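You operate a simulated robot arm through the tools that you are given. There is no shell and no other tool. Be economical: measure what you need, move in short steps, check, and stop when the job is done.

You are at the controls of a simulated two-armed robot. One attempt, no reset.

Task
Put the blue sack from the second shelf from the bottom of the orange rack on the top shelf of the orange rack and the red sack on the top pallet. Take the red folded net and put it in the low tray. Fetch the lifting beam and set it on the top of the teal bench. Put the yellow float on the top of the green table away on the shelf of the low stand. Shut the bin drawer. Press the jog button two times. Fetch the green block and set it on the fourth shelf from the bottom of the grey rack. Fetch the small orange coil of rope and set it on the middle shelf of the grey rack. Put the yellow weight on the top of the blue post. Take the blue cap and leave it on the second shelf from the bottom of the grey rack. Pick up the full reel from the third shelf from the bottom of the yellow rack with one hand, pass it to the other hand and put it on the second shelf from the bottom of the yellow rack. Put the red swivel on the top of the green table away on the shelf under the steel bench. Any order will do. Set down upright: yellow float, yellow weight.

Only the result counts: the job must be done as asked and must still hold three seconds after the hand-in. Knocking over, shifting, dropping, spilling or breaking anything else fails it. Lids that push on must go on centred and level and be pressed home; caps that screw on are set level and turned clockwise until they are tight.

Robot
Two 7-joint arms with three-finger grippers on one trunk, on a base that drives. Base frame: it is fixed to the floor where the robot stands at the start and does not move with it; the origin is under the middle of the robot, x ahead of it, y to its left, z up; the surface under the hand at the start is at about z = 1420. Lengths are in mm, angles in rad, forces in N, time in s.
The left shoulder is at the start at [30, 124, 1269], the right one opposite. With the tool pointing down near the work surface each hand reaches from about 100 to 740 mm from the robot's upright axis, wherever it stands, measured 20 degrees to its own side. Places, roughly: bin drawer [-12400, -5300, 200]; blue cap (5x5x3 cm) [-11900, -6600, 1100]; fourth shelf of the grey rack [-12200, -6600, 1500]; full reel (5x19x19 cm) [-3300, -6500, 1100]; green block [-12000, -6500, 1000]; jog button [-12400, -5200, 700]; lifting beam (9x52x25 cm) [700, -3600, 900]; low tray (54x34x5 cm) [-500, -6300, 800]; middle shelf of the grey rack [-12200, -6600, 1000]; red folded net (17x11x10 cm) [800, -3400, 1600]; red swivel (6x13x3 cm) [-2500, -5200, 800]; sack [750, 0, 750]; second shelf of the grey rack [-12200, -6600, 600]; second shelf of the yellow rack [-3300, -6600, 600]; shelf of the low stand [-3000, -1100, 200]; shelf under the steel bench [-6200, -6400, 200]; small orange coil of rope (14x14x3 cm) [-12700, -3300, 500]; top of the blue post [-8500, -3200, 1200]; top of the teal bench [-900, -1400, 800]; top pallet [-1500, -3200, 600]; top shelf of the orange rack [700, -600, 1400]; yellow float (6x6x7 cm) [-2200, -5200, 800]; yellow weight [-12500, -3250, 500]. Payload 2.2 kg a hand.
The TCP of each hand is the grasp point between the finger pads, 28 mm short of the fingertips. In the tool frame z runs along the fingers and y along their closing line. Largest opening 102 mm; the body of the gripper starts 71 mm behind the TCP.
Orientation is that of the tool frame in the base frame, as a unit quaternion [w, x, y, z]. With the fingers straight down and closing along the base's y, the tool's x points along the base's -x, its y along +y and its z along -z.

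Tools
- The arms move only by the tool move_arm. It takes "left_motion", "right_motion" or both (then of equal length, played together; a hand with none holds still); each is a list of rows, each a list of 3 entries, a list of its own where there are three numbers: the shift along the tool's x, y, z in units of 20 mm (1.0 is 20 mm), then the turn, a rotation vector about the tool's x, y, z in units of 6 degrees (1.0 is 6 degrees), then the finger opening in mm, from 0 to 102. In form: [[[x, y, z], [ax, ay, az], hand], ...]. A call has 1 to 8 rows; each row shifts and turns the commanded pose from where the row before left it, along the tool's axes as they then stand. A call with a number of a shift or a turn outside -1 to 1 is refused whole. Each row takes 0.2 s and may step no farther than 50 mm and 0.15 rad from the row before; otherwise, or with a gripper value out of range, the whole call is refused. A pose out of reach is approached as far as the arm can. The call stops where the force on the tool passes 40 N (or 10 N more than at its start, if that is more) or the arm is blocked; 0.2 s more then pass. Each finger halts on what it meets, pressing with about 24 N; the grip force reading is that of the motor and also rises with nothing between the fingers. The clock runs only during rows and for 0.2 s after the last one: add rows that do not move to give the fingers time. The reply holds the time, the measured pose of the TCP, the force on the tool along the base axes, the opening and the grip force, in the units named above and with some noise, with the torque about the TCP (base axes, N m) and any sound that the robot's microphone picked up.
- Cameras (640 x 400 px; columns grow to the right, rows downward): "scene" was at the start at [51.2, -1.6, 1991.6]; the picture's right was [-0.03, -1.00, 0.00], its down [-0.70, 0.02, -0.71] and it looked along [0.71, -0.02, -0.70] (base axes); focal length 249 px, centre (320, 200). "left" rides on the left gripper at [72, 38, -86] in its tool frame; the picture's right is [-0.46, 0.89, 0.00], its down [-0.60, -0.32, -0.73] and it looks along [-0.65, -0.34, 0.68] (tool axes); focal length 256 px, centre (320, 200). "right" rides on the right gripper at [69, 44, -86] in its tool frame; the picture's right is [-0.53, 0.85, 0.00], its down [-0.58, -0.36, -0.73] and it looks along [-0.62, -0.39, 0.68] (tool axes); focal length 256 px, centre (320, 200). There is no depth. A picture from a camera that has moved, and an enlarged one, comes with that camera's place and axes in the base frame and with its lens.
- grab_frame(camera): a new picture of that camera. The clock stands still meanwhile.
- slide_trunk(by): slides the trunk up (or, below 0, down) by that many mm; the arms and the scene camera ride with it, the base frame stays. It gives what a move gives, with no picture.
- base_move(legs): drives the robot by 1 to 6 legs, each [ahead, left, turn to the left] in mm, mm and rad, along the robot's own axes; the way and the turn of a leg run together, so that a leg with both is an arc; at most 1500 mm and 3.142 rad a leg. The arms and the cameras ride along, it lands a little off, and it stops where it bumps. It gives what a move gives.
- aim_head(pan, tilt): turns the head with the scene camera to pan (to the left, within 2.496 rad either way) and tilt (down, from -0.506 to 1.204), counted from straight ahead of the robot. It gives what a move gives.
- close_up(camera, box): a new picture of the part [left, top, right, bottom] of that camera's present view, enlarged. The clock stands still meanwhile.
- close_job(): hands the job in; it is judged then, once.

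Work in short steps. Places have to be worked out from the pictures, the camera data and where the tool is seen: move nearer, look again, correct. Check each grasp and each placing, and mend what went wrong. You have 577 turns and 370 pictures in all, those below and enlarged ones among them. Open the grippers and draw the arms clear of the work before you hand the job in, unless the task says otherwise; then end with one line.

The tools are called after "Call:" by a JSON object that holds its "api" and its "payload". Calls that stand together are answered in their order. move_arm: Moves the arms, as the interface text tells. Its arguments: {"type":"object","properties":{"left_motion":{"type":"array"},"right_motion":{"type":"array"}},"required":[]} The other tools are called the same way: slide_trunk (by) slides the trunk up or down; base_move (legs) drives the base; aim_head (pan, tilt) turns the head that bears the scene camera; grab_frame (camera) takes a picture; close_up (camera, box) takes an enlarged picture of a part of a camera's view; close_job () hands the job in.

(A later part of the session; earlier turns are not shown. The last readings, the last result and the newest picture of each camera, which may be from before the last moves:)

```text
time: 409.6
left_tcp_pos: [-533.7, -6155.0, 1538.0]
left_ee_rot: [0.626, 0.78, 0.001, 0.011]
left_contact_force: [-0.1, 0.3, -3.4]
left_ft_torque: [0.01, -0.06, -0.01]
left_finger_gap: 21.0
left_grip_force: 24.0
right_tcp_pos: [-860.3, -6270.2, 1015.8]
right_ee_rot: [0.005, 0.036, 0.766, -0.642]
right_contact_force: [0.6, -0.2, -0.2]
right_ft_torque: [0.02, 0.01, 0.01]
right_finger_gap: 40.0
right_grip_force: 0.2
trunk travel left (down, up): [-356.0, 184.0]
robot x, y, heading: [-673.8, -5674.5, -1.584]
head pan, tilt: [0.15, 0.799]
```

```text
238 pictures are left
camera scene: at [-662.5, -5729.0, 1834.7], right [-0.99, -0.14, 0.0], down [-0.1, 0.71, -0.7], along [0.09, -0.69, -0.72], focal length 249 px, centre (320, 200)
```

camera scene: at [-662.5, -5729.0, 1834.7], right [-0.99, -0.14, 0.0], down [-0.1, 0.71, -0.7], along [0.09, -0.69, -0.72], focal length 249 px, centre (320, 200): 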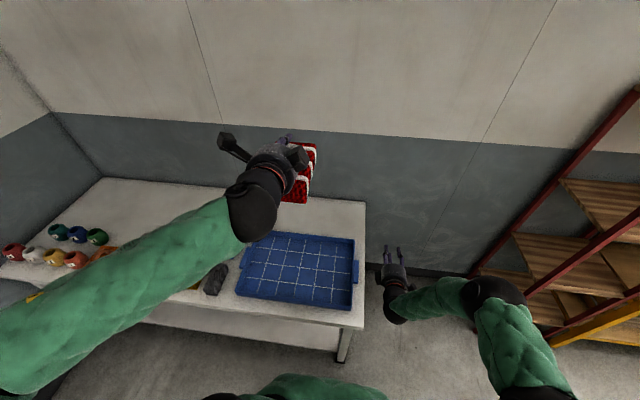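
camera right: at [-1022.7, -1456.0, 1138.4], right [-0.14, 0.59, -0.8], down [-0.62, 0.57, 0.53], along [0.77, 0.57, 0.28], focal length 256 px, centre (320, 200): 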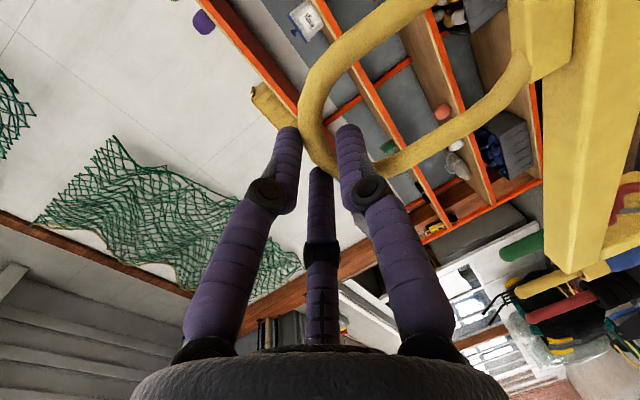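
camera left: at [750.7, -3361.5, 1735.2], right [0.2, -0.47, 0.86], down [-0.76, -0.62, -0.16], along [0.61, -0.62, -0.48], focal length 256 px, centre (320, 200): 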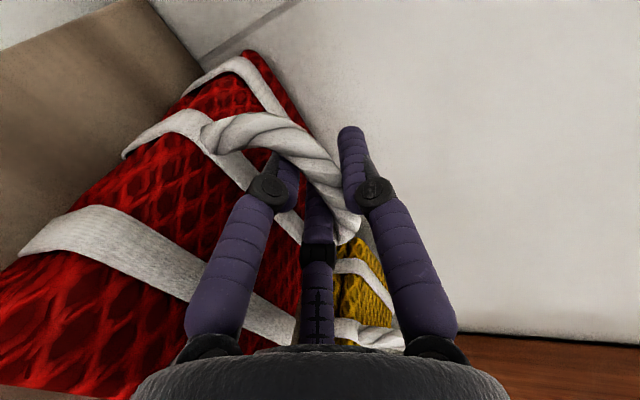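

Retract the right arm, extend the left 120 mm over the tray centre, and lower the trunk.

Call:
{"api": "move_arm", "payload": {"left_motion": [[[0.15, 0.2, 0.98], [0, 0, 0], 5], [[0.15, 0.2, 0.98], [0, 0, 0], 5], [[0.15, 0.2, 0.98], [0, 0, 0], 5], [[0.15, 0.2, 0.98], [0, 0, 0], 5], [[0.15, 0.2, 0.98], [0, 0, 0], 5], [[0.15, 0.2, 0.98], [0, 0, 0], 5], [[0, 0, 0], [0, 0, 0], 5], [[0, 0, 0], [0, 0, 0], 5]], "right_motion": [[[0.3, 0.2, -0.98], [0, 0, 0], 40], [[0.3, 0.2, -0.98], [0, 0, 0], 40], [[0.3, 0.2, -0.98], [0, 0, 0], 40], [[0.3, 0.2, -0.98], [0, 0, 0], 40], [[0.3, 0.2, -0.98], [0, 0, 0], 40], [[0.3, 0.2, -0.98], [0, 0, 0], 40], [[0.3, 0.2, -0.98], [0, 0, 0], 40], [[0.3, 0.2, -0.98], [0, 0, 0], 40]]}}

Call:
{"api": "slide_trunk", "payload": {"by": -340}}

Call:
{"api": "move_arm", "payload": {"left_motion": [[[0, -0.98, 0.2], [0, 0, 0], 5], [[0, -0.98, 0.2], [0, 0, 0], 5], [[0, -0.98, 0.2], [0, 0, 0], 5], [[0, -0.98, 0.2], [0, 0, 0], 5], [[0, -0.98, 0.2], [0, 0, 0], 5], [[0, -0.98, 0.2], [0, 0, 0], 5], [[0, -0.98, 0.2], [0, 0, 0], 5], [[0, -0.98, 0.2], [0, 0, 0], 5]]}}

Call:
{"api": "grab_frame", "payload": {"camera": "scene"}}

```text
time: 411.4
left_tcp_pos: [-514.0, -6273.9, 1537.1]
left_ee_rot: [0.626, 0.78, 0.002, 0.011]
left_contact_force: [-0.7, -0.1, -3.3]
left_ft_torque: [-0.02, 0.02, -0.03]
left_finger_gap: 21.0
left_grip_force: 23.7
right_tcp_pos: [-900.8, -6109.7, 1009.9]
right_ee_rot: [0.007, 0.036, 0.765, -0.642]
right_contact_force: [0.6, 0.4, 0.4]
right_ft_torque: [-0.03, 0.01, 0.03]
right_finger_gap: 40.0
right_grip_force: 0.2
trunk travel left (down, up): [-356.0, 184.0]
robot x, y, heading: [-677.6, -5680.0, -1.588]
head pan, tilt: [0.15, 0.799]
```

```text
time: 414.7
left_tcp_pos: [-513.7, -6273.5, 1197.0]
left_ee_rot: [0.625, 0.78, 0.002, 0.011]
left_contact_force: [-0.6, -0.4, -3.0]
left_ft_torque: [0.01, -0.02, -0.01]
left_finger_gap: 21.1
left_grip_force: 24.5
right_tcp_pos: [-901.1, -6108.5, 669.8]
right_ee_rot: [0.006, 0.035, 0.766, -0.642]
right_contact_force: [0.5, 0.9, 0.6]
right_ft_torque: [0.01, 0.0, 0.01]
right_finger_gap: 40.1
right_grip_force: 0.2
trunk travel left (down, up): [-16.0, 524.0]
robot x, y, heading: [-677.8, -5678.6, -1.583]
head pan, tilt: [0.15, 0.799]
```

```text
time: 416.5
left_tcp_pos: [-511.6, -6272.0, 1036.7]
left_ee_rot: [0.625, 0.78, 0.001, 0.011]
left_contact_force: [-0.6, 0.1, -3.2]
left_ft_torque: [0.02, 0.0, 0.0]
left_finger_gap: 20.9
left_grip_force: 23.9
right_tcp_pos: [-900.7, -6108.4, 670.1]
right_ee_rot: [0.006, 0.035, 0.766, -0.642]
right_contact_force: [0.0, -0.7, -0.3]
right_ft_torque: [0.0, -0.01, 0.01]
right_finger_gap: 40.1
right_grip_force: 0.1
trunk travel left (down, up): [-16.0, 524.0]
robot x, y, heading: [-671.1, -5681.8, -1.59]
head pan, tilt: [0.15, 0.799]
```

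```text
237 pictures are left
camera scene: at [-662.2, -5729.0, 1494.6], right [-0.99, -0.14, 0.0], down [-0.1, 0.71, -0.7], along [0.09, -0.69, -0.72], focal length 249 px, centre (320, 200)
```

scene: 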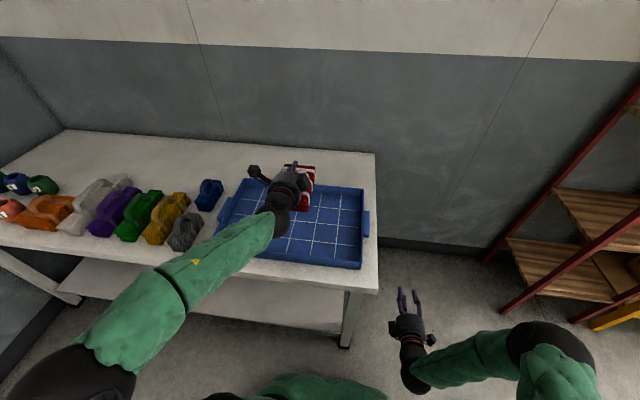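

Lower the net further in small steps to the tray bottom.

Call:
{"api": "move_arm", "payload": {"left_motion": [[[0, -0.98, 0.2], [0, 0, 0], 5], [[0, -0.98, 0.2], [0, 0, 0], 5], [[0, -0.98, 0.2], [0, 0, 0], 5], [[0, -0.98, 0.2], [0, 0, 0], 5], [[0, -0.98, 0.2], [0, 0, 0], 5], [[0, -0.98, 0.2], [0, 0, 0], 5]]}}

Call:
{"api": "grab_frame", "payload": {"camera": "scene"}}

```text
time: 417.9
left_tcp_pos: [-509.7, -6268.6, 916.1]
left_ee_rot: [0.626, 0.78, 0.003, 0.01]
left_contact_force: [-0.5, 0.3, -2.7]
left_ft_torque: [0.02, 0.03, -0.01]
left_finger_gap: 20.7
left_grip_force: 23.4
right_tcp_pos: [-901.0, -6108.3, 669.4]
right_ee_rot: [0.006, 0.035, 0.766, -0.642]
right_contact_force: [0.3, 0.3, 0.5]
right_ft_torque: [-0.01, 0.04, -0.01]
right_finger_gap: 39.7
right_grip_force: 0.1
trunk travel left (down, up): [-16.0, 524.0]
robot x, y, heading: [-672.1, -5677.6, -1.582]
head pan, tilt: [0.15, 0.799]
```

```text
236 pictures are left
camera scene: at [-662.1, -5729.0, 1494.6], right [-0.99, -0.14, 0.0], down [-0.1, 0.71, -0.7], along [0.09, -0.69, -0.72], focal length 249 px, centre (320, 200)
```

scene: 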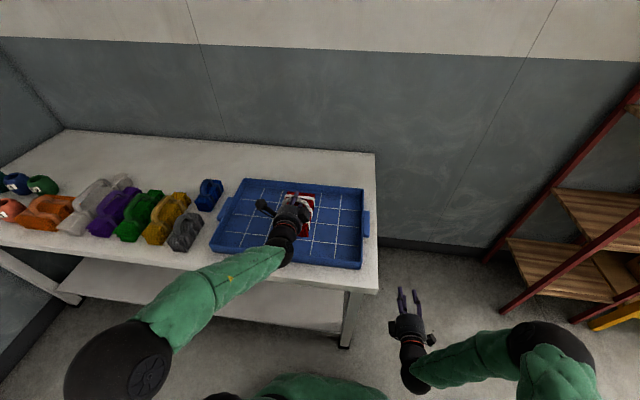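

Good, above the tray centre. Lower the last part in 5 mm steps.

Call:
{"api": "move_arm", "payload": {"left_motion": [[[0, -0.4, 0.08], [0, 0, 0], 5], [[0, -0.3, 0.06], [0, 0, 0], 5], [[0, -0.3, 0.06], [0, 0, 0], 5], [[0, -0.3, 0.06], [0, 0, 0], 5], [[0, -0.3, 0.06], [0, 0, 0], 5]]}}

```text
time: 419.1
left_tcp_pos: [-507.8, -6268.6, 883.5]
left_ee_rot: [0.624, 0.781, 0.003, 0.012]
left_contact_force: [0.8, 0.4, -3.7]
left_ft_torque: [-0.01, 0.0, 0.0]
left_finger_gap: 21.1
left_grip_force: 24.3
right_tcp_pos: [-901.3, -6108.5, 669.9]
right_ee_rot: [0.006, 0.035, 0.766, -0.642]
right_contact_force: [-0.9, 0.0, 0.1]
right_ft_torque: [0.02, 0.01, 0.02]
right_finger_gap: 39.9
right_grip_force: 0.0
trunk travel left (down, up): [-16.0, 524.0]
robot x, y, heading: [-671.7, -5682.5, -1.584]
head pan, tilt: [0.15, 0.799]
```

Call:
{"api": "move_arm", "payload": {"left_motion": [[[0, -0.25, 0.05], [0, 0, 0], 5], [[0, -0.25, 0.05], [0, 0, 0], 5], [[0, -0.25, 0.05], [0, 0, 0], 5], [[0, -0.25, 0.05], [0, 0, 0], 5], [[0, -0.25, 0.05], [0, 0, 0], 5], [[0, -0.25, 0.05], [0, 0, 0], 5]]}}

```text
time: 420.5
left_tcp_pos: [-519.5, -6267.7, 866.0]
left_ee_rot: [0.627, 0.779, 0.006, 0.014]
left_contact_force: [6.1, 0.0, 7.7]
left_ft_torque: [0.02, 0.18, -0.01]
left_finger_gap: 20.7
left_grip_force: 24.7
left hand out of reach, approached as far as the arm can: row 2, 3, 5, 6
right_tcp_pos: [-900.8, -6108.1, 669.1]
right_ee_rot: [0.006, 0.035, 0.766, -0.642]
right_contact_force: [-0.7, 0.3, -0.2]
right_ft_torque: [-0.01, 0.01, 0.02]
right_finger_gap: 40.2
right_grip_force: 0.1
trunk travel left (down, up): [-16.0, 524.0]
robot x, y, heading: [-675.1, -5678.2, -1.582]
head pan, tilt: [0.15, 0.799]
```

Net rests in the tray. Open and withdraw straight back horizontally.

Call:
{"api": "move_arm", "payload": {"left_motion": [[[0, 0, 0], [0, 0, 0], 36], [[0, 0, 0], [0, 0, 0], 36], [[0, -0.1, -0.5], [0, 0, 0], 36], [[0, -0.2, -0.98], [0, 0, 0], 36], [[0, -0.1, -0.98], [0, 0, 0], 36], [[0, 0, -0.98], [0, 0, 0], 36], [[0, 0.3, -0.98], [0, 0, 0], 36]]}}

Call:
{"api": "grab_frame", "payload": {"camera": "scene"}}

```text
time: 422.1
left_tcp_pos: [-522.9, -6181.1, 877.2]
left_ee_rot: [0.625, 0.78, 0.001, 0.01]
left_contact_force: [0.0, -0.2, -2.2]
left_ft_torque: [0.03, -0.01, 0.02]
left_finger_gap: 34.3
left_grip_force: 0.0
right_tcp_pos: [-900.4, -6108.6, 670.4]
right_ee_rot: [0.006, 0.036, 0.766, -0.642]
right_contact_force: [0.0, 0.1, 0.2]
right_ft_torque: [-0.02, 0.01, -0.06]
right_finger_gap: 40.1
right_grip_force: 0.1
trunk travel left (down, up): [-16.0, 524.0]
robot x, y, heading: [-676.6, -5681.1, -1.588]
head pan, tilt: [0.15, 0.799]
```

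```text
235 pictures are left
camera scene: at [-662.2, -5728.9, 1494.6], right [-0.99, -0.14, 0.0], down [-0.1, 0.71, -0.7], along [0.09, -0.69, -0.72], focal length 249 px, centre (320, 200)
```

scene: 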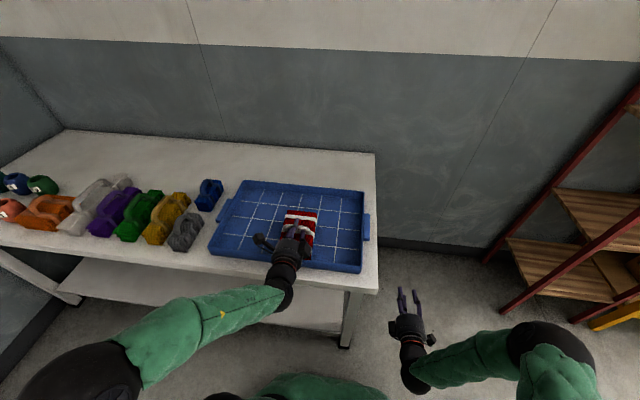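

The handle is still hooked a bit (net slid, still in tray). Lower 10 mm and look.

Call:
{"api": "move_arm", "payload": {"left_motion": [[[0, -0.3, 0.4], [0, 0, 0], 36], [[0, -0.3, 0.4], [0, 0, 0], 36], [[0, 0, 0], [0, 0, 0], 36]]}}

Call:
{"api": "grab_frame", "payload": {"camera": "left"}}

```text
time: 422.9
left_tcp_pos: [-523.5, -6194.0, 863.9]
left_ee_rot: [0.626, 0.78, 0.001, 0.011]
left_contact_force: [0.6, -2.8, 1.6]
left_ft_torque: [0.17, -0.02, -0.05]
left_finger_gap: 36.1
left_grip_force: 0.1
right_tcp_pos: [-902.3, -6108.7, 670.0]
right_ee_rot: [0.006, 0.035, 0.766, -0.641]
right_contact_force: [-0.6, 0.7, 0.7]
right_ft_torque: [0.0, 0.0, 0.0]
right_finger_gap: 40.2
right_grip_force: 0.2
trunk travel left (down, up): [-16.0, 524.0]
robot x, y, heading: [-671.4, -5678.0, -1.586]
head pan, tilt: [0.15, 0.799]
```

```text
234 pictures are left
camera left: at [-454.3, -6116.4, 921.1], right [-0.47, -0.2, 0.86], down [-0.61, 0.77, -0.16], along [-0.63, -0.6, -0.49], focal length 256 px, centre (320, 200)
```

left: 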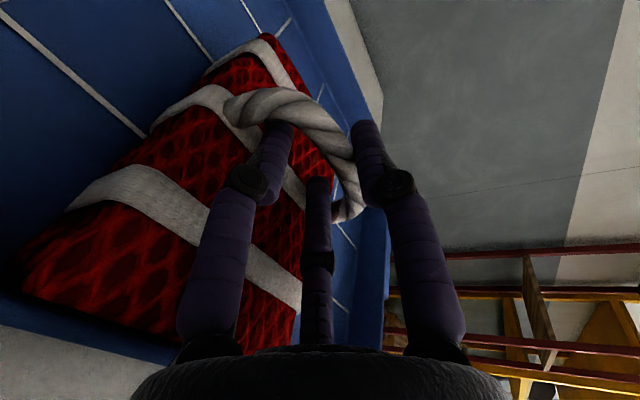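

Call:
{"api": "move_arm", "payload": {"left_motion": [[[0, 0.1, 0], [0, 0, 0], 44], [[0, -0.2, -0.98], [0, 0, 0], 44], [[0, -0.2, -0.98], [0, 0, 0], 44], [[0, -0.2, -0.98], [0, 0, 0], 44]]}}

Call:
{"api": "grab_frame", "payload": {"camera": "left"}}

```text
time: 423.9
left_tcp_pos: [-524.1, -6132.9, 866.7]
left_ee_rot: [0.625, 0.78, 0.001, 0.011]
left_contact_force: [0.4, 0.1, -0.3]
left_ft_torque: [0.01, -0.01, 0.03]
left_finger_gap: 44.3
left_grip_force: 0.0
right_tcp_pos: [-900.6, -6108.2, 669.7]
right_ee_rot: [0.006, 0.036, 0.766, -0.642]
right_contact_force: [0.0, 0.1, 0.9]
right_ft_torque: [0.05, 0.02, 0.02]
right_finger_gap: 40.2
right_grip_force: 0.1
trunk travel left (down, up): [-16.0, 524.0]
robot x, y, heading: [-670.6, -5682.2, -1.586]
head pan, tilt: [0.15, 0.799]
```

```text
233 pictures are left
camera left: at [-454.8, -6056.9, 923.4], right [-0.47, -0.2, 0.86], down [-0.61, 0.77, -0.16], along [-0.63, -0.6, -0.49], focal length 256 px, centre (320, 200)
```

left: 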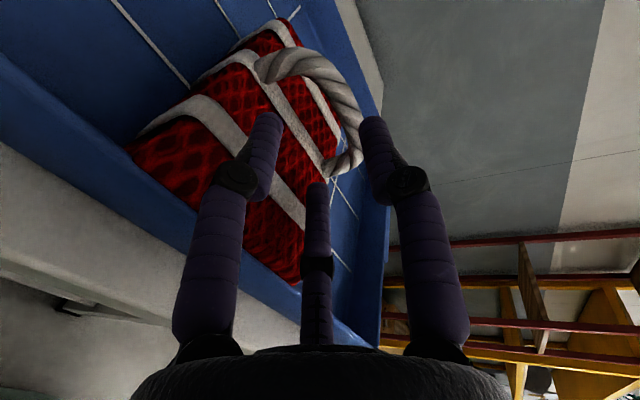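

Released. Withdraw another 60 mm with slight rise and verify the net in the tray.

Call:
{"api": "move_arm", "payload": {"left_motion": [[[0, 0.2, -0.98], [0, 0, 0], 44], [[0, 0.5, -0.98], [0, 0, 0], 44], [[0, 1, -0.98], [0, 0, 0], 44], [[0, 1, -0.98], [0, 0, 0], 44]]}}

Call:
{"api": "close_up", "payload": {"camera": "scene", "box": [190, 150, 390, 275]}}

```text
time: 424.9
left_tcp_pos: [-524.8, -6069.3, 937.4]
left_ee_rot: [0.626, 0.78, 0.002, 0.01]
left_contact_force: [-0.2, 0.5, -0.1]
left_ft_torque: [0.01, 0.02, -0.02]
left_finger_gap: 43.9
left_grip_force: 0.2
right_tcp_pos: [-900.6, -6108.5, 670.1]
right_ee_rot: [0.005, 0.035, 0.766, -0.642]
right_contact_force: [1.0, -0.3, 0.0]
right_ft_torque: [0.01, 0.01, 0.0]
right_finger_gap: 40.4
right_grip_force: 0.1
trunk travel left (down, up): [-16.0, 524.0]
robot x, y, heading: [-673.7, -5679.5, -1.586]
head pan, tilt: [0.15, 0.799]
```

```text
3.20 times, centred on (290, 212) of scene
camera zoom: at [-662.1, -5728.4, 1494.7], right [-0.99, -0.14, 0.0], down [-0.1, 0.71, -0.7], along [0.09, -0.69, -0.72], focal length 797 px, centre (416, 160)
```

zoom: 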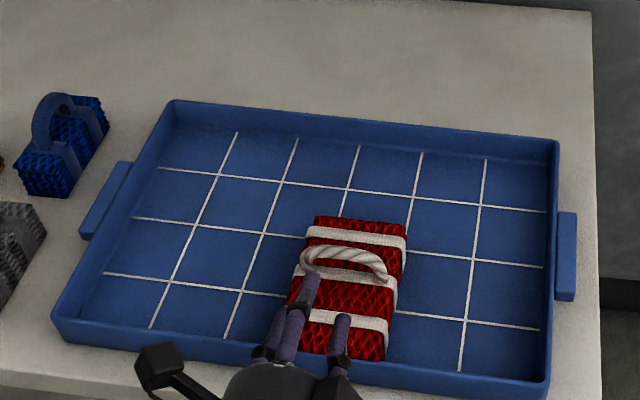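

Net is in the tray. Next the reel on the yellow rack: strafe along the aisle to x≈-3250, facing the rack.

Call:
{"api": "base_move", "payload": {"legs": [[110, -500, 0.014], [0, -1040, 0], [0, -1040, 0]]}}

Call:
{"api": "aim_head", "payload": {"pan": 0, "tilt": 0.5}}

Call:
{"api": "grab_frame", "payload": {"camera": "scene"}}

```text
time: 437.9
left_tcp_pos: [-3105.6, -6188.7, 936.3]
left_ee_rot: [0.626, 0.78, 0.012, 0.019]
left_contact_force: [1.1, -0.4, 0.3]
left_ft_torque: [-0.01, -0.02, -0.06]
left_finger_gap: 43.9
left_grip_force: 0.0
right_tcp_pos: [-3478.4, -6238.1, 669.9]
right_ee_rot: [0.014, 0.024, 0.767, -0.641]
right_contact_force: [0.4, 0.0, 0.2]
right_ft_torque: [0.04, -0.01, 0.01]
right_finger_gap: 40.1
right_grip_force: 0.1
trunk travel left (down, up): [-16.0, 524.0]
robot x, y, heading: [-3261.6, -5801.7, -1.558]
head pan, tilt: [0.15, 0.799]
```

```text
time: 438.7
left_tcp_pos: [-3104.2, -6189.1, 936.5]
left_ee_rot: [0.625, 0.78, 0.011, 0.02]
left_contact_force: [0.0, 0.7, 0.0]
left_ft_torque: [0.0, 0.02, 0.0]
left_finger_gap: 44.0
left_grip_force: 0.1
right_tcp_pos: [-3479.3, -6237.8, 670.6]
right_ee_rot: [0.015, 0.026, 0.766, -0.642]
right_contact_force: [-0.4, 0.4, 0.5]
right_ft_torque: [0.0, -0.02, 0.0]
right_finger_gap: 39.8
right_grip_force: 0.1
trunk travel left (down, up): [-16.0, 524.0]
robot x, y, heading: [-3265.6, -5805.1, -1.555]
head pan, tilt: [0.0, 0.499]
```

```text
231 pictures are left
camera scene: at [-3262.7, -5862.9, 1520.6], right [-1.0, -0.01, 0.0], down [-0.01, 0.48, -0.88], along [0.01, -0.88, -0.48], focal length 249 px, centre (320, 200)
```

scene: 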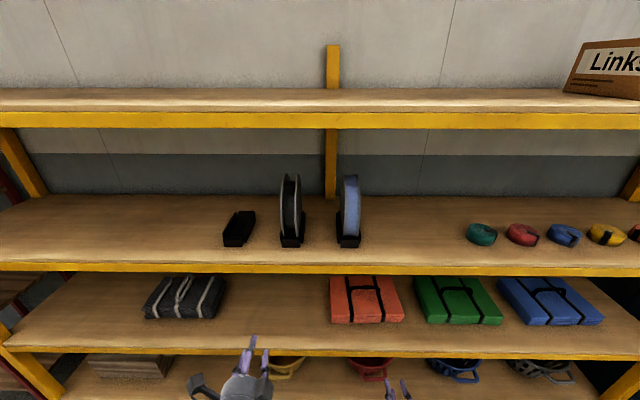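

Call:
{"api": "close_up", "payload": {"camera": "scene", "box": [210, 160, 390, 272]}}

```text
3.56 times, centred on (300, 216) of scene
camera zoom: at [-3262.7, -5862.9, 1520.6], right [-1.0, -0.01, 0.0], down [-0.01, 0.48, -0.88], along [0.01, -0.88, -0.48], focal length 885 px, centre (391, 143)
```

zoom: 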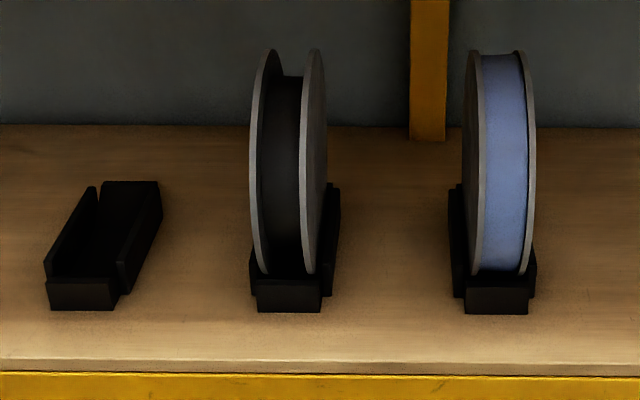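

The full (blue-wound) reel is the right one, centre ≈(-3358,-6535,1132). Plan: right hand grips its front rim (closing sideways), then roll it flat and hand over to the left. Raise the trunk, roll the right hand +90°, shift the robot left.

Call:
{"api": "slide_trunk", "payload": {"by": 400}}

Call:
{"api": "move_arm", "payload": {"right_motion": [[[0, 0, 0], [0, 0, 1], 80], [[0, 0, 0], [0, 0, 1], 80], [[0, 0, 0], [0, 0, 1], 80], [[0, 0, 0], [0, 0, 1], 80], [[0, 0, 0], [0, 0, 1], 80], [[0, 0, 0], [0, 0, 1], 80], [[0, 0, 0], [0, 0, 1], 80], [[0, 0, 0], [0, 0, 1], 80]]}}

Call:
{"api": "move_arm", "payload": {"right_motion": [[[0, 0, 0], [0, 0, 1], 80], [[0, 0, 0], [0, 0, 1], 80], [[0, 0, 0], [0, 0, 1], 80], [[0, 0, 0], [0, 0, 1], 80], [[0, 0, 0], [0, 0, 1], 80], [[0, 0, 0], [0, 0, 1], 80], [[0, 0, 0], [0, 0, 1], 80], [[0, 0, 0], [0, 0, 0], 80]]}}

Call:
{"api": "base_move", "payload": {"legs": [[0, 120, -0.014]]}}

Call:
{"api": "grab_frame", "payload": {"camera": "scene"}}

```text
time: 442.5
left_tcp_pos: [-3103.7, -6188.3, 1335.2]
left_ee_rot: [0.625, 0.78, 0.011, 0.019]
left_contact_force: [-0.2, -0.7, -0.3]
left_ft_torque: [-0.05, -0.01, 0.02]
left_finger_gap: 44.2
left_grip_force: 0.1
right_tcp_pos: [-3479.0, -6238.3, 1070.2]
right_ee_rot: [0.015, 0.024, 0.767, -0.641]
right_contact_force: [0.6, -0.4, 0.4]
right_ft_torque: [0.03, -0.03, -0.03]
right_finger_gap: 39.9
right_grip_force: 0.0
trunk travel left (down, up): [-416.0, 124.0]
robot x, y, heading: [-3262.6, -5802.1, -1.556]
head pan, tilt: [0.0, 0.499]
```

```text
time: 444.3
left_tcp_pos: [-3105.6, -6188.4, 1336.1]
left_ee_rot: [0.626, 0.78, 0.012, 0.02]
left_contact_force: [-0.5, 0.3, -0.2]
left_ft_torque: [0.01, 0.0, 0.03]
left_finger_gap: 43.7
left_grip_force: 0.1
right_tcp_pos: [-3479.2, -6239.0, 1070.1]
right_ee_rot: [0.275, 0.335, 0.69, -0.58]
right_contact_force: [-0.6, 0.3, -0.6]
right_ft_torque: [0.03, 0.0, -0.01]
right_finger_gap: 79.9
right_grip_force: 0.1
trunk travel left (down, up): [-416.0, 124.0]
robot x, y, heading: [-3259.3, -5802.8, -1.556]
head pan, tilt: [0.0, 0.499]
```

```text
time: 446.1
left_tcp_pos: [-3105.7, -6188.2, 1336.6]
left_ee_rot: [0.625, 0.78, 0.012, 0.02]
left_contact_force: [-0.1, -0.4, 0.4]
left_ft_torque: [0.0, -0.04, 0.01]
left_finger_gap: 43.9
left_grip_force: 0.1
right_tcp_pos: [-3479.0, -6237.5, 1070.9]
right_ee_rot: [0.465, 0.559, 0.525, -0.442]
right_contact_force: [0.1, 1.3, -0.4]
right_ft_torque: [0.04, 0.0, 0.03]
right_finger_gap: 80.2
right_grip_force: 0.0
trunk travel left (down, up): [-416.0, 124.0]
robot x, y, heading: [-3263.1, -5803.9, -1.553]
head pan, tilt: [0.0, 0.499]
```

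```text
time: 447.3
left_tcp_pos: [-2992.2, -6189.5, 1335.5]
left_ee_rot: [0.626, 0.78, 0.007, 0.015]
left_contact_force: [0.5, 0.7, -0.2]
left_ft_torque: [0.01, -0.02, -0.01]
left_finger_gap: 44.1
left_grip_force: 0.1
right_tcp_pos: [-3366.6, -6234.8, 1070.9]
right_ee_rot: [0.462, 0.562, 0.521, -0.446]
right_contact_force: [-0.4, -0.9, 0.2]
right_ft_torque: [0.02, 0.01, -0.01]
right_finger_gap: 80.0
right_grip_force: 0.0
trunk travel left (down, up): [-416.0, 124.0]
robot x, y, heading: [-3145.4, -5798.9, -1.57]
head pan, tilt: [0.0, 0.499]
```

```text
229 pictures are left
camera scene: at [-3144.7, -5862.3, 1920.6], right [-1.0, 0.0, 0.0], down [0.0, 0.48, -0.88], along [0.0, -0.88, -0.48], focal length 249 px, centre (320, 200)
```

scene: 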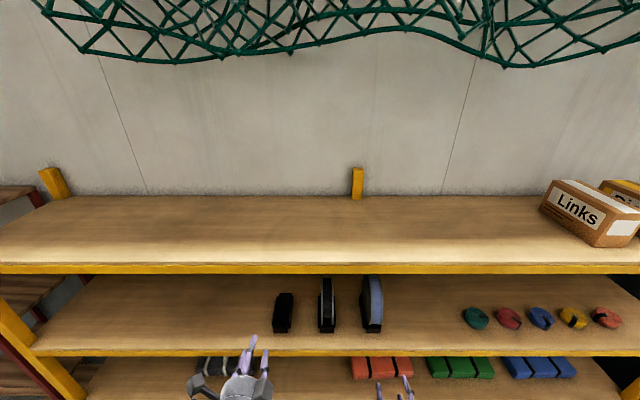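

Reel centre ≈(-3342,-6535,1142). Raise and align the right hand, then approach to y≈-6380 and look.

Call:
{"api": "move_arm", "payload": {"right_motion": [[[-1, 0.3, 0.6], [0, 0, 0], 80], [[-1, 0.3, 0.6], [0, 0, 0], 80], [[-1, 0.3, 0.6], [0, 0, 0], 80], [[-1, 0.3, 0.6], [0, 0, 0], 80], [[-0.15, 0, 1], [0, 0, 0], 80], [[-0.15, 0, 1], [0, 0, 0], 80], [[-0.15, 0, 1], [0, 0, 0], 80], [[-0.15, 0, 1], [0, 0, 0], 80]]}}

Call:
{"api": "grab_frame", "payload": {"camera": "right"}}

Call:
{"api": "grab_frame", "payload": {"camera": "scene"}}

```text
time: 449.1
left_tcp_pos: [-2991.8, -6191.0, 1335.8]
left_ee_rot: [0.625, 0.78, 0.006, 0.016]
left_contact_force: [0.1, -1.0, -0.2]
left_ft_torque: [0.01, 0.04, -0.03]
left_finger_gap: 43.7
left_grip_force: 0.2
right_tcp_pos: [-3350.8, -6379.4, 1139.7]
right_ee_rot: [0.46, 0.564, 0.52, -0.447]
right_contact_force: [0.1, 0.7, -0.2]
right_ft_torque: [-0.04, -0.04, -0.02]
right_finger_gap: 79.8
right_grip_force: 0.1
trunk travel left (down, up): [-416.0, 124.0]
robot x, y, heading: [-3144.6, -5800.6, -1.573]
head pan, tilt: [0.0, 0.499]
```

```text
228 pictures are left
camera right: at [-3303.5, -6282.2, 1089.0], right [0.81, -0.12, 0.57], down [-0.38, 0.63, 0.68], along [-0.44, -0.77, 0.47], focal length 256 px, centre (320, 200)
```

right: 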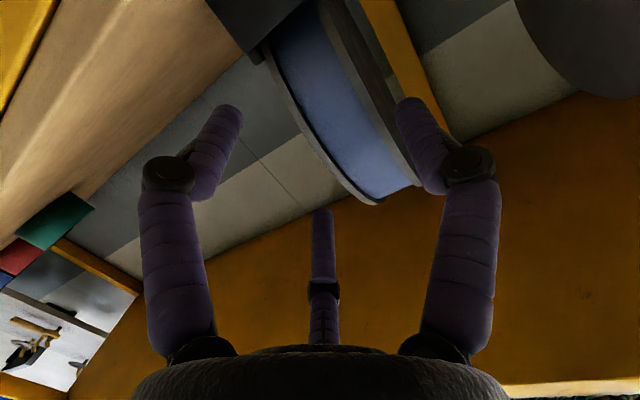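

```text
227 pictures are left
camera scene: at [-3145.5, -5863.1, 1920.6], right [-1.0, 0.0, 0.0], down [0.0, 0.48, -0.88], along [0.0, -0.88, -0.48], focal length 249 px, centre (320, 200)
```

scene: 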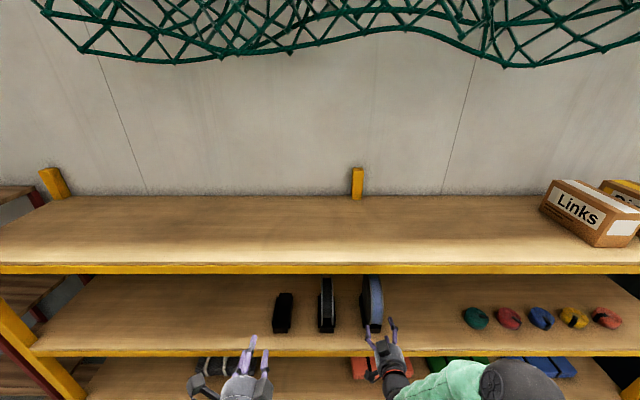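

Reel front rim centre x≈-3340; shift 11 mm left and advance 88 mm.

Call:
{"api": "move_arm", "payload": {"right_motion": [[[-0.15, 0.55, 0.4], [0, 0, 0], 80], [[-0.17, 0, 1], [0, 0, 0], 80], [[-0.17, 0, 1], [0, 0, 0], 80], [[-0.17, 0, 1], [0, 0, 0], 80], [[-0.17, 0, 1], [0, 0, 0], 80]]}}

Call:
{"api": "grab_frame", "payload": {"camera": "right"}}

```text
time: 450.3
left_tcp_pos: [-2991.7, -6190.3, 1335.7]
left_ee_rot: [0.625, 0.78, 0.007, 0.015]
left_contact_force: [-0.6, 0.2, 0.2]
left_ft_torque: [0.0, -0.01, 0.05]
left_finger_gap: 44.1
left_grip_force: 0.1
right_tcp_pos: [-3343.9, -6468.5, 1141.7]
right_ee_rot: [0.461, 0.563, 0.52, -0.446]
right_contact_force: [0.5, 0.7, 0.2]
right_ft_torque: [-0.01, -0.02, -0.01]
right_finger_gap: 80.3
right_grip_force: 0.0
trunk travel left (down, up): [-416.0, 124.0]
robot x, y, heading: [-3145.3, -5802.4, -1.568]
head pan, tilt: [0.0, 0.499]
```

```text
226 pictures are left
camera right: at [-3295.1, -6372.0, 1089.8], right [0.81, -0.12, 0.57], down [-0.38, 0.63, 0.68], along [-0.44, -0.77, 0.47], focal length 256 px, centre (320, 200)
```

right: 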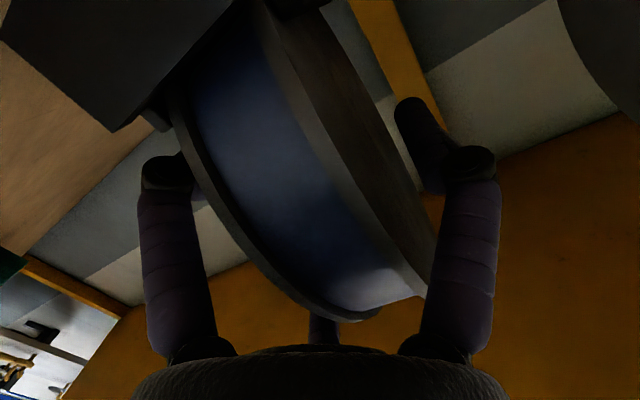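

Reel is between the fingers. Close and lift 20 mm, check.

Call:
{"api": "move_arm", "payload": {"right_motion": [[[0, 0, 0], [0, 0, 0], 40], [[0, 0, 0], [0, 0, 0], 30], [[0, 0, 0], [0, 0, 0], 30], [[-0.3, 0, -0.05], [0, 0, 0], 30], [[-0.7, 0, -0.12], [0, 0, 0], 30]]}}

Call:
{"api": "grab_frame", "payload": {"camera": "right"}}

```text
time: 451.5
left_tcp_pos: [-2993.2, -6190.5, 1335.6]
left_ee_rot: [0.625, 0.781, 0.005, 0.016]
left_contact_force: [-1.1, -0.1, 0.1]
left_ft_torque: [0.01, 0.0, 0.0]
left_finger_gap: 44.0
left_grip_force: 0.0
right_tcp_pos: [-3346.4, -6468.2, 1162.1]
right_ee_rot: [0.461, 0.564, 0.519, -0.448]
right_contact_force: [-15.5, 5.1, -6.4]
right_ft_torque: [0.65, 1.23, 0.02]
right_finger_gap: 61.0
right_grip_force: 23.6
trunk travel left (down, up): [-416.0, 124.0]
robot x, y, heading: [-3145.0, -5800.2, -1.572]
head pan, tilt: [0.0, 0.499]
```

```text
225 pictures are left
camera right: at [-3298.6, -6372.4, 1111.2], right [0.81, -0.12, 0.57], down [-0.38, 0.63, 0.67], along [-0.44, -0.76, 0.47], focal length 256 px, centre (320, 200)
```

right: 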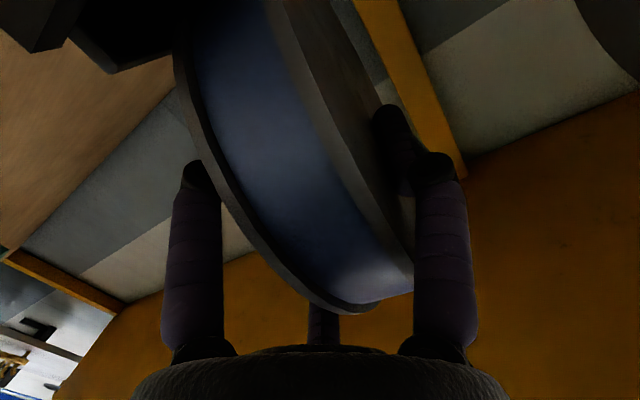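

Held (61 mm). Continue lifting 40 mm out of the cradle.

Call:
{"api": "move_arm", "payload": {"right_motion": [[[-0.7, 0, -0.12], [0, 0, 0], 30], [[-0.7, 0, -0.12], [0, 0, 0], 30], [[-0.7, 0, -0.12], [0, 0, 0], 30]]}}

Call:
{"api": "close_up", "payload": {"camera": "scene", "box": [240, 250, 480, 400]}}

```text
time: 452.3
left_tcp_pos: [-2993.5, -6190.1, 1335.7]
left_ee_rot: [0.625, 0.78, 0.007, 0.015]
left_contact_force: [-0.2, 1.0, -0.5]
left_ft_torque: [0.05, 0.0, 0.04]
left_finger_gap: 43.9
left_grip_force: 0.1
right_tcp_pos: [-3345.8, -6468.5, 1203.6]
right_ee_rot: [0.461, 0.564, 0.521, -0.446]
right_contact_force: [-0.3, 0.5, -8.5]
right_ft_torque: [0.35, 0.01, 0.02]
right_finger_gap: 59.9
right_grip_force: 23.6
trunk travel left (down, up): [-416.0, 124.0]
robot x, y, heading: [-3147.5, -5801.0, -1.576]
head pan, tilt: [0.0, 0.499]
```

```text
2.67 times, centred on (360, 325) of scene
camera zoom: at [-3146.2, -5863.0, 1920.6], right [-1.0, 0.0, 0.0], down [0.0, 0.48, -0.88], along [0.0, -0.88, -0.48], focal length 664 px, centre (213, -133)
```

zoom: 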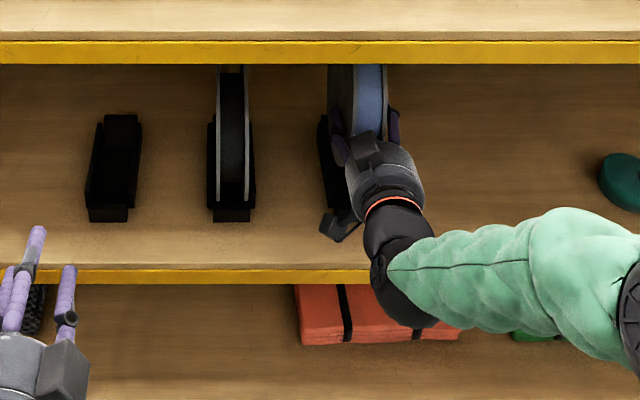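

Reel is out of its cradle. Retract the arm 270 mm (base has no room behind).

Call:
{"api": "move_arm", "payload": {"right_motion": [[[0.17, 0, -1], [0, 0, 0], 30], [[0.17, 0, -1], [0, 0, 0], 30], [[0.17, 0, -1], [0, 0, 0], 30], [[0.17, 0, -1], [0, 0, 0], 30], [[0.17, 0, -1], [0, 0, 0], 30], [[0.17, 0, -1], [0, 0, 0], 30], [[0.17, 0, -1], [0, 0, 0], 30], [[0.17, 0, -1], [0, 0, 0], 30]]}}

Call:
{"api": "move_arm", "payload": {"right_motion": [[[0.17, 0, -1], [0, 0, 0], 30], [[0.17, 0, -1], [0, 0, 0], 30], [[0.17, 0, -1], [0, 0, 0], 30], [[0.17, 0, -1], [0, 0, 0], 30], [[0.17, 0, -1], [0, 0, 0], 30], [[0.17, 0, -1], [0, 0, 0], 30]]}}

Call:
{"api": "grab_frame", "payload": {"camera": "scene"}}

```text
time: 454.1
left_tcp_pos: [-2992.5, -6189.2, 1336.0]
left_ee_rot: [0.625, 0.78, 0.007, 0.015]
left_contact_force: [0.6, 0.1, 0.7]
left_ft_torque: [-0.02, 0.02, 0.01]
left_finger_gap: 43.9
left_grip_force: 0.1
right_tcp_pos: [-3343.0, -6306.6, 1205.6]
right_ee_rot: [0.461, 0.563, 0.52, -0.446]
right_contact_force: [0.8, 0.4, -6.7]
right_ft_torque: [0.36, 0.03, -0.03]
right_finger_gap: 59.9
right_grip_force: 23.9
trunk travel left (down, up): [-416.0, 124.0]
robot x, y, heading: [-3141.7, -5801.4, -1.565]
head pan, tilt: [0.0, 0.499]
```

```text
time: 455.5
left_tcp_pos: [-2991.7, -6189.9, 1335.2]
left_ee_rot: [0.626, 0.78, 0.007, 0.015]
left_contact_force: [0.3, 0.9, 0.6]
left_ft_torque: [0.0, 0.02, -0.01]
left_finger_gap: 43.9
left_grip_force: 0.0
right_tcp_pos: [-3338.8, -6182.7, 1207.1]
right_ee_rot: [0.461, 0.563, 0.52, -0.447]
right_contact_force: [0.8, 0.0, -7.2]
right_ft_torque: [0.36, 0.05, 0.04]
right_finger_gap: 59.9
right_grip_force: 24.3
trunk travel left (down, up): [-416.0, 124.0]
robot x, y, heading: [-3145.0, -5800.0, -1.569]
head pan, tilt: [0.0, 0.499]
```

```text
223 pictures are left
camera scene: at [-3145.5, -5861.5, 1920.6], right [-1.0, 0.0, 0.0], down [0.0, 0.48, -0.88], along [0.0, -0.88, -0.48], focal length 249 px, centre (320, 200)
```

scene: 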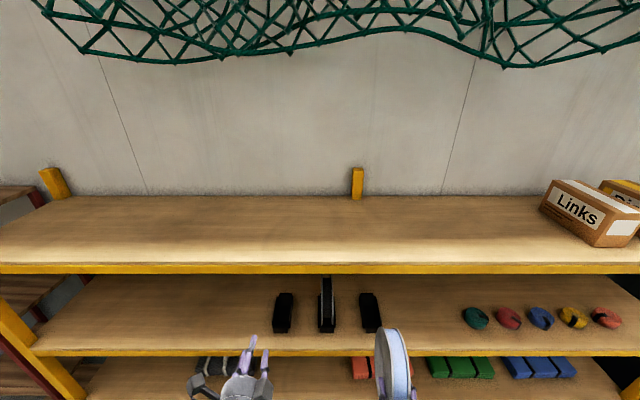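

Roll the right hand -90° so the reel lies flat; simultaneously yaw the left hand ~60° to the right.

Call:
{"api": "move_arm", "payload": {"left_motion": [[[0, 0, 0], [0, -0.98, 0.2], 90], [[0, 0, 0], [0, -0.98, 0.2], 90], [[0, 0, 0], [0, -0.98, 0.2], 90], [[0, 0, 0], [0, -0.98, 0.2], 90], [[0, 0, 0], [0, -0.98, 0.2], 90], [[0, 0, 0], [0, -0.98, 0.2], 90], [[0, 0, 0], [0, -0.98, 0.2], 90], [[0, 0, 0], [0, -0.98, 0.2], 90]], "right_motion": [[[0, 0, 0], [0, 0, -1], 30], [[0, 0, 0], [0, 0, -1], 30], [[0, 0, 0], [0, 0, -1], 30], [[0, 0, 0], [0, 0, -1], 30], [[0, 0, 0], [0, 0, -1], 30], [[0, 0, 0], [0, 0, -1], 30], [[0, 0, 0], [0, 0, -1], 30], [[0, 0, 0], [0, 0, -1], 30]]}}

Call:
{"api": "move_arm", "payload": {"left_motion": [[[0, 0, 0], [0, -0.98, 0.2], 90], [[0, 0, 0], [0, -0.98, 0.2], 90], [[0, 0, 0], [0, 0, 0], 90], [[0, 0, 0], [0, 0, 0], 90], [[0, 0, 0], [0, 0, 0], 90], [[0, 0, 0], [0, 0, 0], 90], [[0, 0, 0], [0, 0, 0], 90]], "right_motion": [[[0, 0, 0], [0, 0, -1], 30], [[0, 0, 0], [0, 0, -1], 30], [[0, 0, 0], [0, 0, -1], 30], [[0, 0, 0], [0, 0, -1], 30], [[0, 0, 0], [0, 0, -1], 30], [[0, 0, 0], [0, 0, -1], 30], [[0, 0, 0], [0, 0, -1], 30]]}}

Call:
{"api": "aim_head", "payload": {"pan": -0.1, "tilt": 0.95}}

Call:
{"api": "grab_frame", "payload": {"camera": "scene"}}

```text
time: 457.3
left_tcp_pos: [-3098.3, -6142.8, 1341.0]
left_ee_rot: [0.545, 0.791, -0.231, -0.154]
left_contact_force: [-0.7, -0.4, 0.9]
left_ft_torque: [0.02, -0.02, -0.02]
left_finger_gap: 89.9
left_grip_force: 0.1
left hand out of reach, approached as far as the arm can: row 2, 3, 4, 5, 6, 7, 8
right_tcp_pos: [-3337.6, -6183.5, 1206.4]
right_ee_rot: [0.239, 0.303, 0.705, -0.596]
right_contact_force: [0.6, -0.2, -7.8]
right_ft_torque: [0.33, 0.14, -0.05]
right_finger_gap: 60.0
right_grip_force: 23.3
trunk travel left (down, up): [-416.0, 124.0]
robot x, y, heading: [-3141.2, -5798.3, -1.574]
head pan, tilt: [0.0, 0.499]
```

```text
time: 458.9
left_tcp_pos: [-3098.6, -6140.4, 1333.1]
left_ee_rot: [0.514, 0.781, -0.29, -0.205]
left_contact_force: [-0.3, -0.6, 0.4]
left_ft_torque: [-0.02, 0.03, 0.0]
left_finger_gap: 90.0
left_grip_force: 0.0
left hand out of reach, approached as far as the arm can: row 1
right_tcp_pos: [-3338.4, -6183.0, 1205.0]
right_ee_rot: [0.009, 0.029, 0.766, -0.642]
right_contact_force: [0.0, -0.2, -6.7]
right_ft_torque: [0.32, 0.11, 0.04]
right_finger_gap: 60.2
right_grip_force: 24.5
trunk travel left (down, up): [-416.0, 124.0]
robot x, y, heading: [-3141.4, -5799.1, -1.571]
head pan, tilt: [0.0, 0.499]
```

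```text
time: 459.8
left_tcp_pos: [-3099.5, -6140.6, 1332.2]
left_ee_rot: [0.514, 0.781, -0.289, -0.206]
left_contact_force: [-0.1, -0.5, 0.9]
left_ft_torque: [0.01, -0.01, 0.01]
left_finger_gap: 90.0
left_grip_force: 0.1
right_tcp_pos: [-3337.8, -6183.5, 1206.5]
right_ee_rot: [0.011, 0.031, 0.766, -0.642]
right_contact_force: [0.4, 0.0, -7.3]
right_ft_torque: [0.29, 0.08, -0.01]
right_finger_gap: 59.9
right_grip_force: 24.1
trunk travel left (down, up): [-416.0, 124.0]
robot x, y, heading: [-3142.8, -5801.7, -1.574]
head pan, tilt: [-0.099, 0.949]
```

```text
222 pictures are left
camera scene: at [-3152.8, -5844.2, 1883.2], right [-1.0, 0.1, 0.0], down [0.08, 0.81, -0.58], along [-0.06, -0.58, -0.81], focal length 249 px, centre (320, 200)
```

scene: 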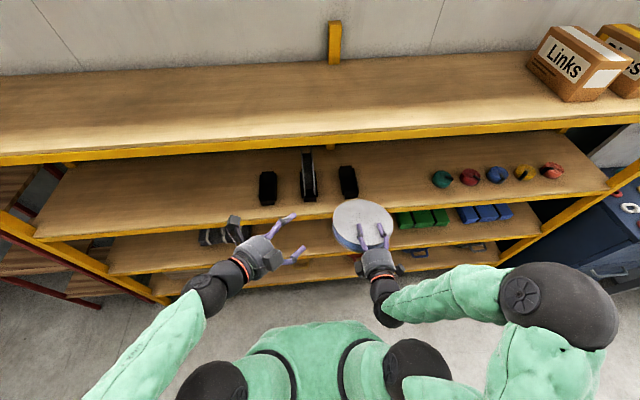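

Reel lies flat in the right hand. Pitch the left up ~13° to match the disc plane.

Call:
{"api": "move_arm", "payload": {"left_motion": [[[0, 0, 0], [-0.75, 0, 0], 94], [[0, 0, 0], [-0.75, 0, 0], 94], [[0, 0, 0], [-0.7, 0, 0], 94]]}}

```text
time: 460.6
left_tcp_pos: [-3100.5, -6139.3, 1334.2]
left_ee_rot: [0.601, 0.716, -0.263, -0.237]
left_contact_force: [0.2, 0.0, -0.8]
left_ft_torque: [-0.02, 0.03, 0.02]
left_finger_gap: 94.1
left_grip_force: 0.0
right_tcp_pos: [-3336.5, -6183.5, 1206.0]
right_ee_rot: [0.01, 0.03, 0.767, -0.641]
right_contact_force: [-0.8, 0.0, -7.2]
right_ft_torque: [0.34, 0.1, 0.01]
right_finger_gap: 59.9
right_grip_force: 24.2
trunk travel left (down, up): [-416.0, 124.0]
robot x, y, heading: [-3145.1, -5802.3, -1.569]
head pan, tilt: [-0.099, 0.949]
```

Well matched. Move the left to a pre-grasp left of the disc.

Call:
{"api": "move_arm", "payload": {"left_motion": [[[-0.63, -0.85, 0.77], [0, 0, 0], 94], [[-0.63, -0.85, 0.77], [0, 0, 0], 94], [[-0.63, -0.85, 0.77], [0, 0, 0], 94], [[-0.63, -0.85, 0.77], [0, 0, 0], 94], [[-0.63, -0.85, 0.77], [0, 0, 0], 94], [[-0.63, -0.85, 0.77], [0, 0, 0], 94]]}}

Call:
{"api": "grab_frame", "payload": {"camera": "scene"}}

Call:
{"api": "grab_frame", "payload": {"camera": "left"}}

```text
time: 462.0
left_tcp_pos: [-3207.3, -6144.4, 1218.3]
left_ee_rot: [0.6, 0.718, -0.262, -0.236]
left_contact_force: [0.0, -0.8, 0.8]
left_ft_torque: [0.01, -0.01, 0.0]
left_finger_gap: 93.9
left_grip_force: 0.0
right_tcp_pos: [-3338.0, -6184.1, 1206.4]
right_ee_rot: [0.01, 0.031, 0.767, -0.641]
right_contact_force: [-0.2, 0.0, -7.1]
right_ft_torque: [0.32, 0.09, -0.01]
right_finger_gap: 60.1
right_grip_force: 24.0
trunk travel left (down, up): [-416.0, 124.0]
robot x, y, heading: [-3144.8, -5802.9, -1.574]
head pan, tilt: [-0.099, 0.949]
```

```text
221 pictures are left
camera scene: at [-3153.8, -5845.9, 1883.1], right [-1.0, 0.1, 0.0], down [0.08, 0.81, -0.58], along [-0.06, -0.58, -0.81], focal length 249 px, centre (320, 200)
```

scene: 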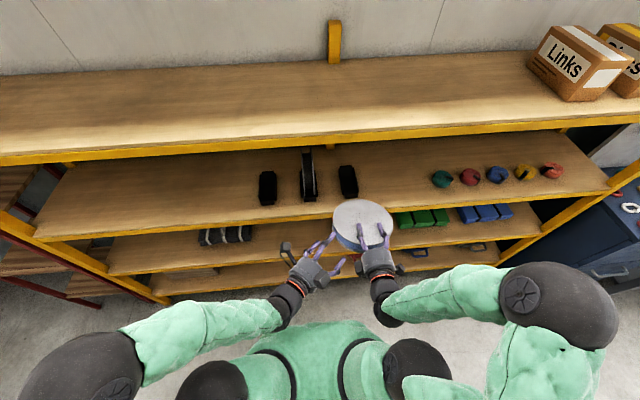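

```text
220 pictures are left
camera left: at [-3102.6, -6134.5, 1268.7], right [-0.43, 0.18, 0.88], down [0.06, 0.98, -0.17], along [-0.9, -0.03, -0.44], focal length 256 px, centre (320, 200)
```

left: 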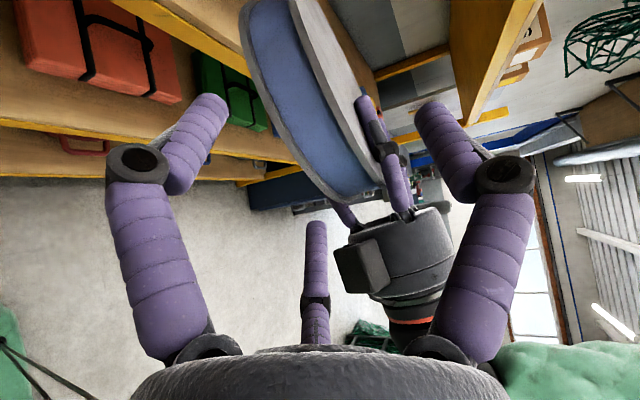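

Disc lies between the left fingers. Advance 100 mm and close the left hand.

Call:
{"api": "move_arm", "payload": {"left_motion": [[[0, 0, 1], [0, 0, 0], 94], [[0, 0, 1], [0, 0, 0], 94], [[0, 0, 1], [0, 0, 0], 94], [[0, 0, 1], [0, 0, 0], 94], [[0, 0, 1], [0, 0, 0], 94]]}}

Call:
{"api": "grab_frame", "payload": {"camera": "left"}}

```text
time: 463.2
left_tcp_pos: [-3273.6, -6216.6, 1199.3]
left_ee_rot: [0.597, 0.72, -0.264, -0.237]
left_contact_force: [6.2, 8.8, -18.0]
left_ft_torque: [0.81, 0.55, 0.52]
left_finger_gap: 102.0
left_grip_force: 6.2
right_tcp_pos: [-3338.8, -6185.9, 1208.5]
right_ee_rot: [0.01, 0.031, 0.764, -0.645]
right_contact_force: [-6.3, -8.6, 11.0]
right_ft_torque: [-1.08, -1.6, -1.24]
right_finger_gap: 60.3
right_grip_force: 23.8
trunk travel left (down, up): [-416.0, 124.0]
robot x, y, heading: [-3147.2, -5801.1, -1.569]
head pan, tilt: [-0.099, 0.949]
```

```text
219 pictures are left
camera left: at [-3167.7, -6206.4, 1250.1], right [-0.43, 0.18, 0.88], down [0.06, 0.98, -0.17], along [-0.9, -0.02, -0.44], focal length 256 px, centre (320, 200)
```

left: 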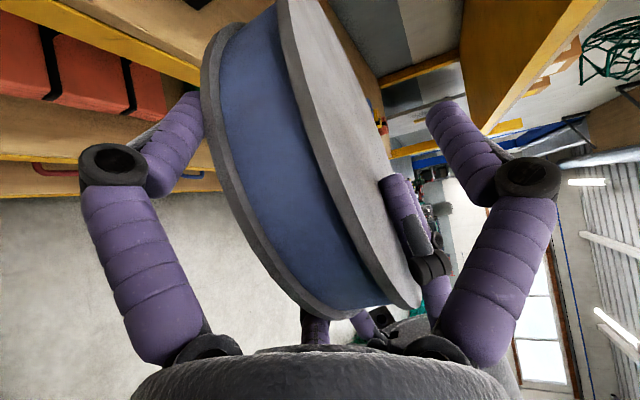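

The lower finger presses on the disc: lower the left hand ~9 mm, then close.

Call:
{"api": "move_arm", "payload": {"left_motion": [[[0, -0.3, 0], [0, 0, 0], 100], [[0, -0.2, 0], [0, 0, 0], 90], [[0, 0, 0], [0, 0, 0], 90]]}}

Call:
{"api": "move_arm", "payload": {"left_motion": [[[0, 0, 0], [0, 0, 0], 60], [[0, 0, 0], [0, 0, 0], 40], [[0, 0, 0], [0, 0, 0], 40]]}}

Call:
{"api": "grab_frame", "payload": {"camera": "left"}}

```text
time: 464.0
left_tcp_pos: [-3272.2, -6216.5, 1194.3]
left_ee_rot: [0.601, 0.716, -0.263, -0.237]
left_contact_force: [5.4, 1.5, -12.0]
left_ft_torque: [0.46, 0.26, 0.24]
left_finger_gap: 97.4
left_grip_force: 6.1
right_tcp_pos: [-3336.7, -6184.3, 1205.5]
right_ee_rot: [0.01, 0.031, 0.768, -0.64]
right_contact_force: [-5.1, -1.9, 3.7]
right_ft_torque: [-0.52, -0.86, -0.52]
right_finger_gap: 60.1
right_grip_force: 24.3
trunk travel left (down, up): [-416.0, 124.0]
robot x, y, heading: [-3139.6, -5803.2, -1.573]
head pan, tilt: [-0.099, 0.949]
```

```text
time: 464.8
left_tcp_pos: [-3271.9, -6215.4, 1190.9]
left_ee_rot: [0.598, 0.72, -0.263, -0.237]
left_contact_force: [17.7, -0.8, -20.1]
left_ft_torque: [0.81, 0.71, 0.68]
left_finger_gap: 60.5
left_grip_force: 23.7
right_tcp_pos: [-3338.9, -6186.1, 1209.1]
right_ee_rot: [0.009, 0.032, 0.764, -0.644]
right_contact_force: [-18.4, 0.5, 20.7]
right_ft_torque: [-1.33, -2.23, -1.11]
right_finger_gap: 60.5
right_grip_force: 23.2
trunk travel left (down, up): [-416.0, 124.0]
robot x, y, heading: [-3147.1, -5799.4, -1.566]
head pan, tilt: [-0.099, 0.949]
```

```text
218 pictures are left
camera left: at [-3165.9, -6205.3, 1241.2], right [-0.43, 0.18, 0.88], down [0.06, 0.98, -0.17], along [-0.9, -0.02, -0.44], focal length 256 px, centre (320, 200)
```

left: 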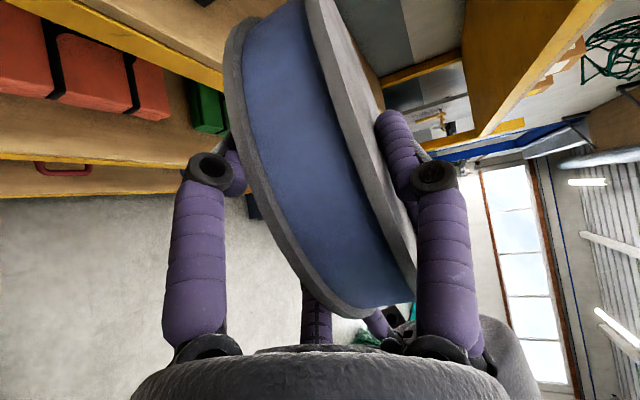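

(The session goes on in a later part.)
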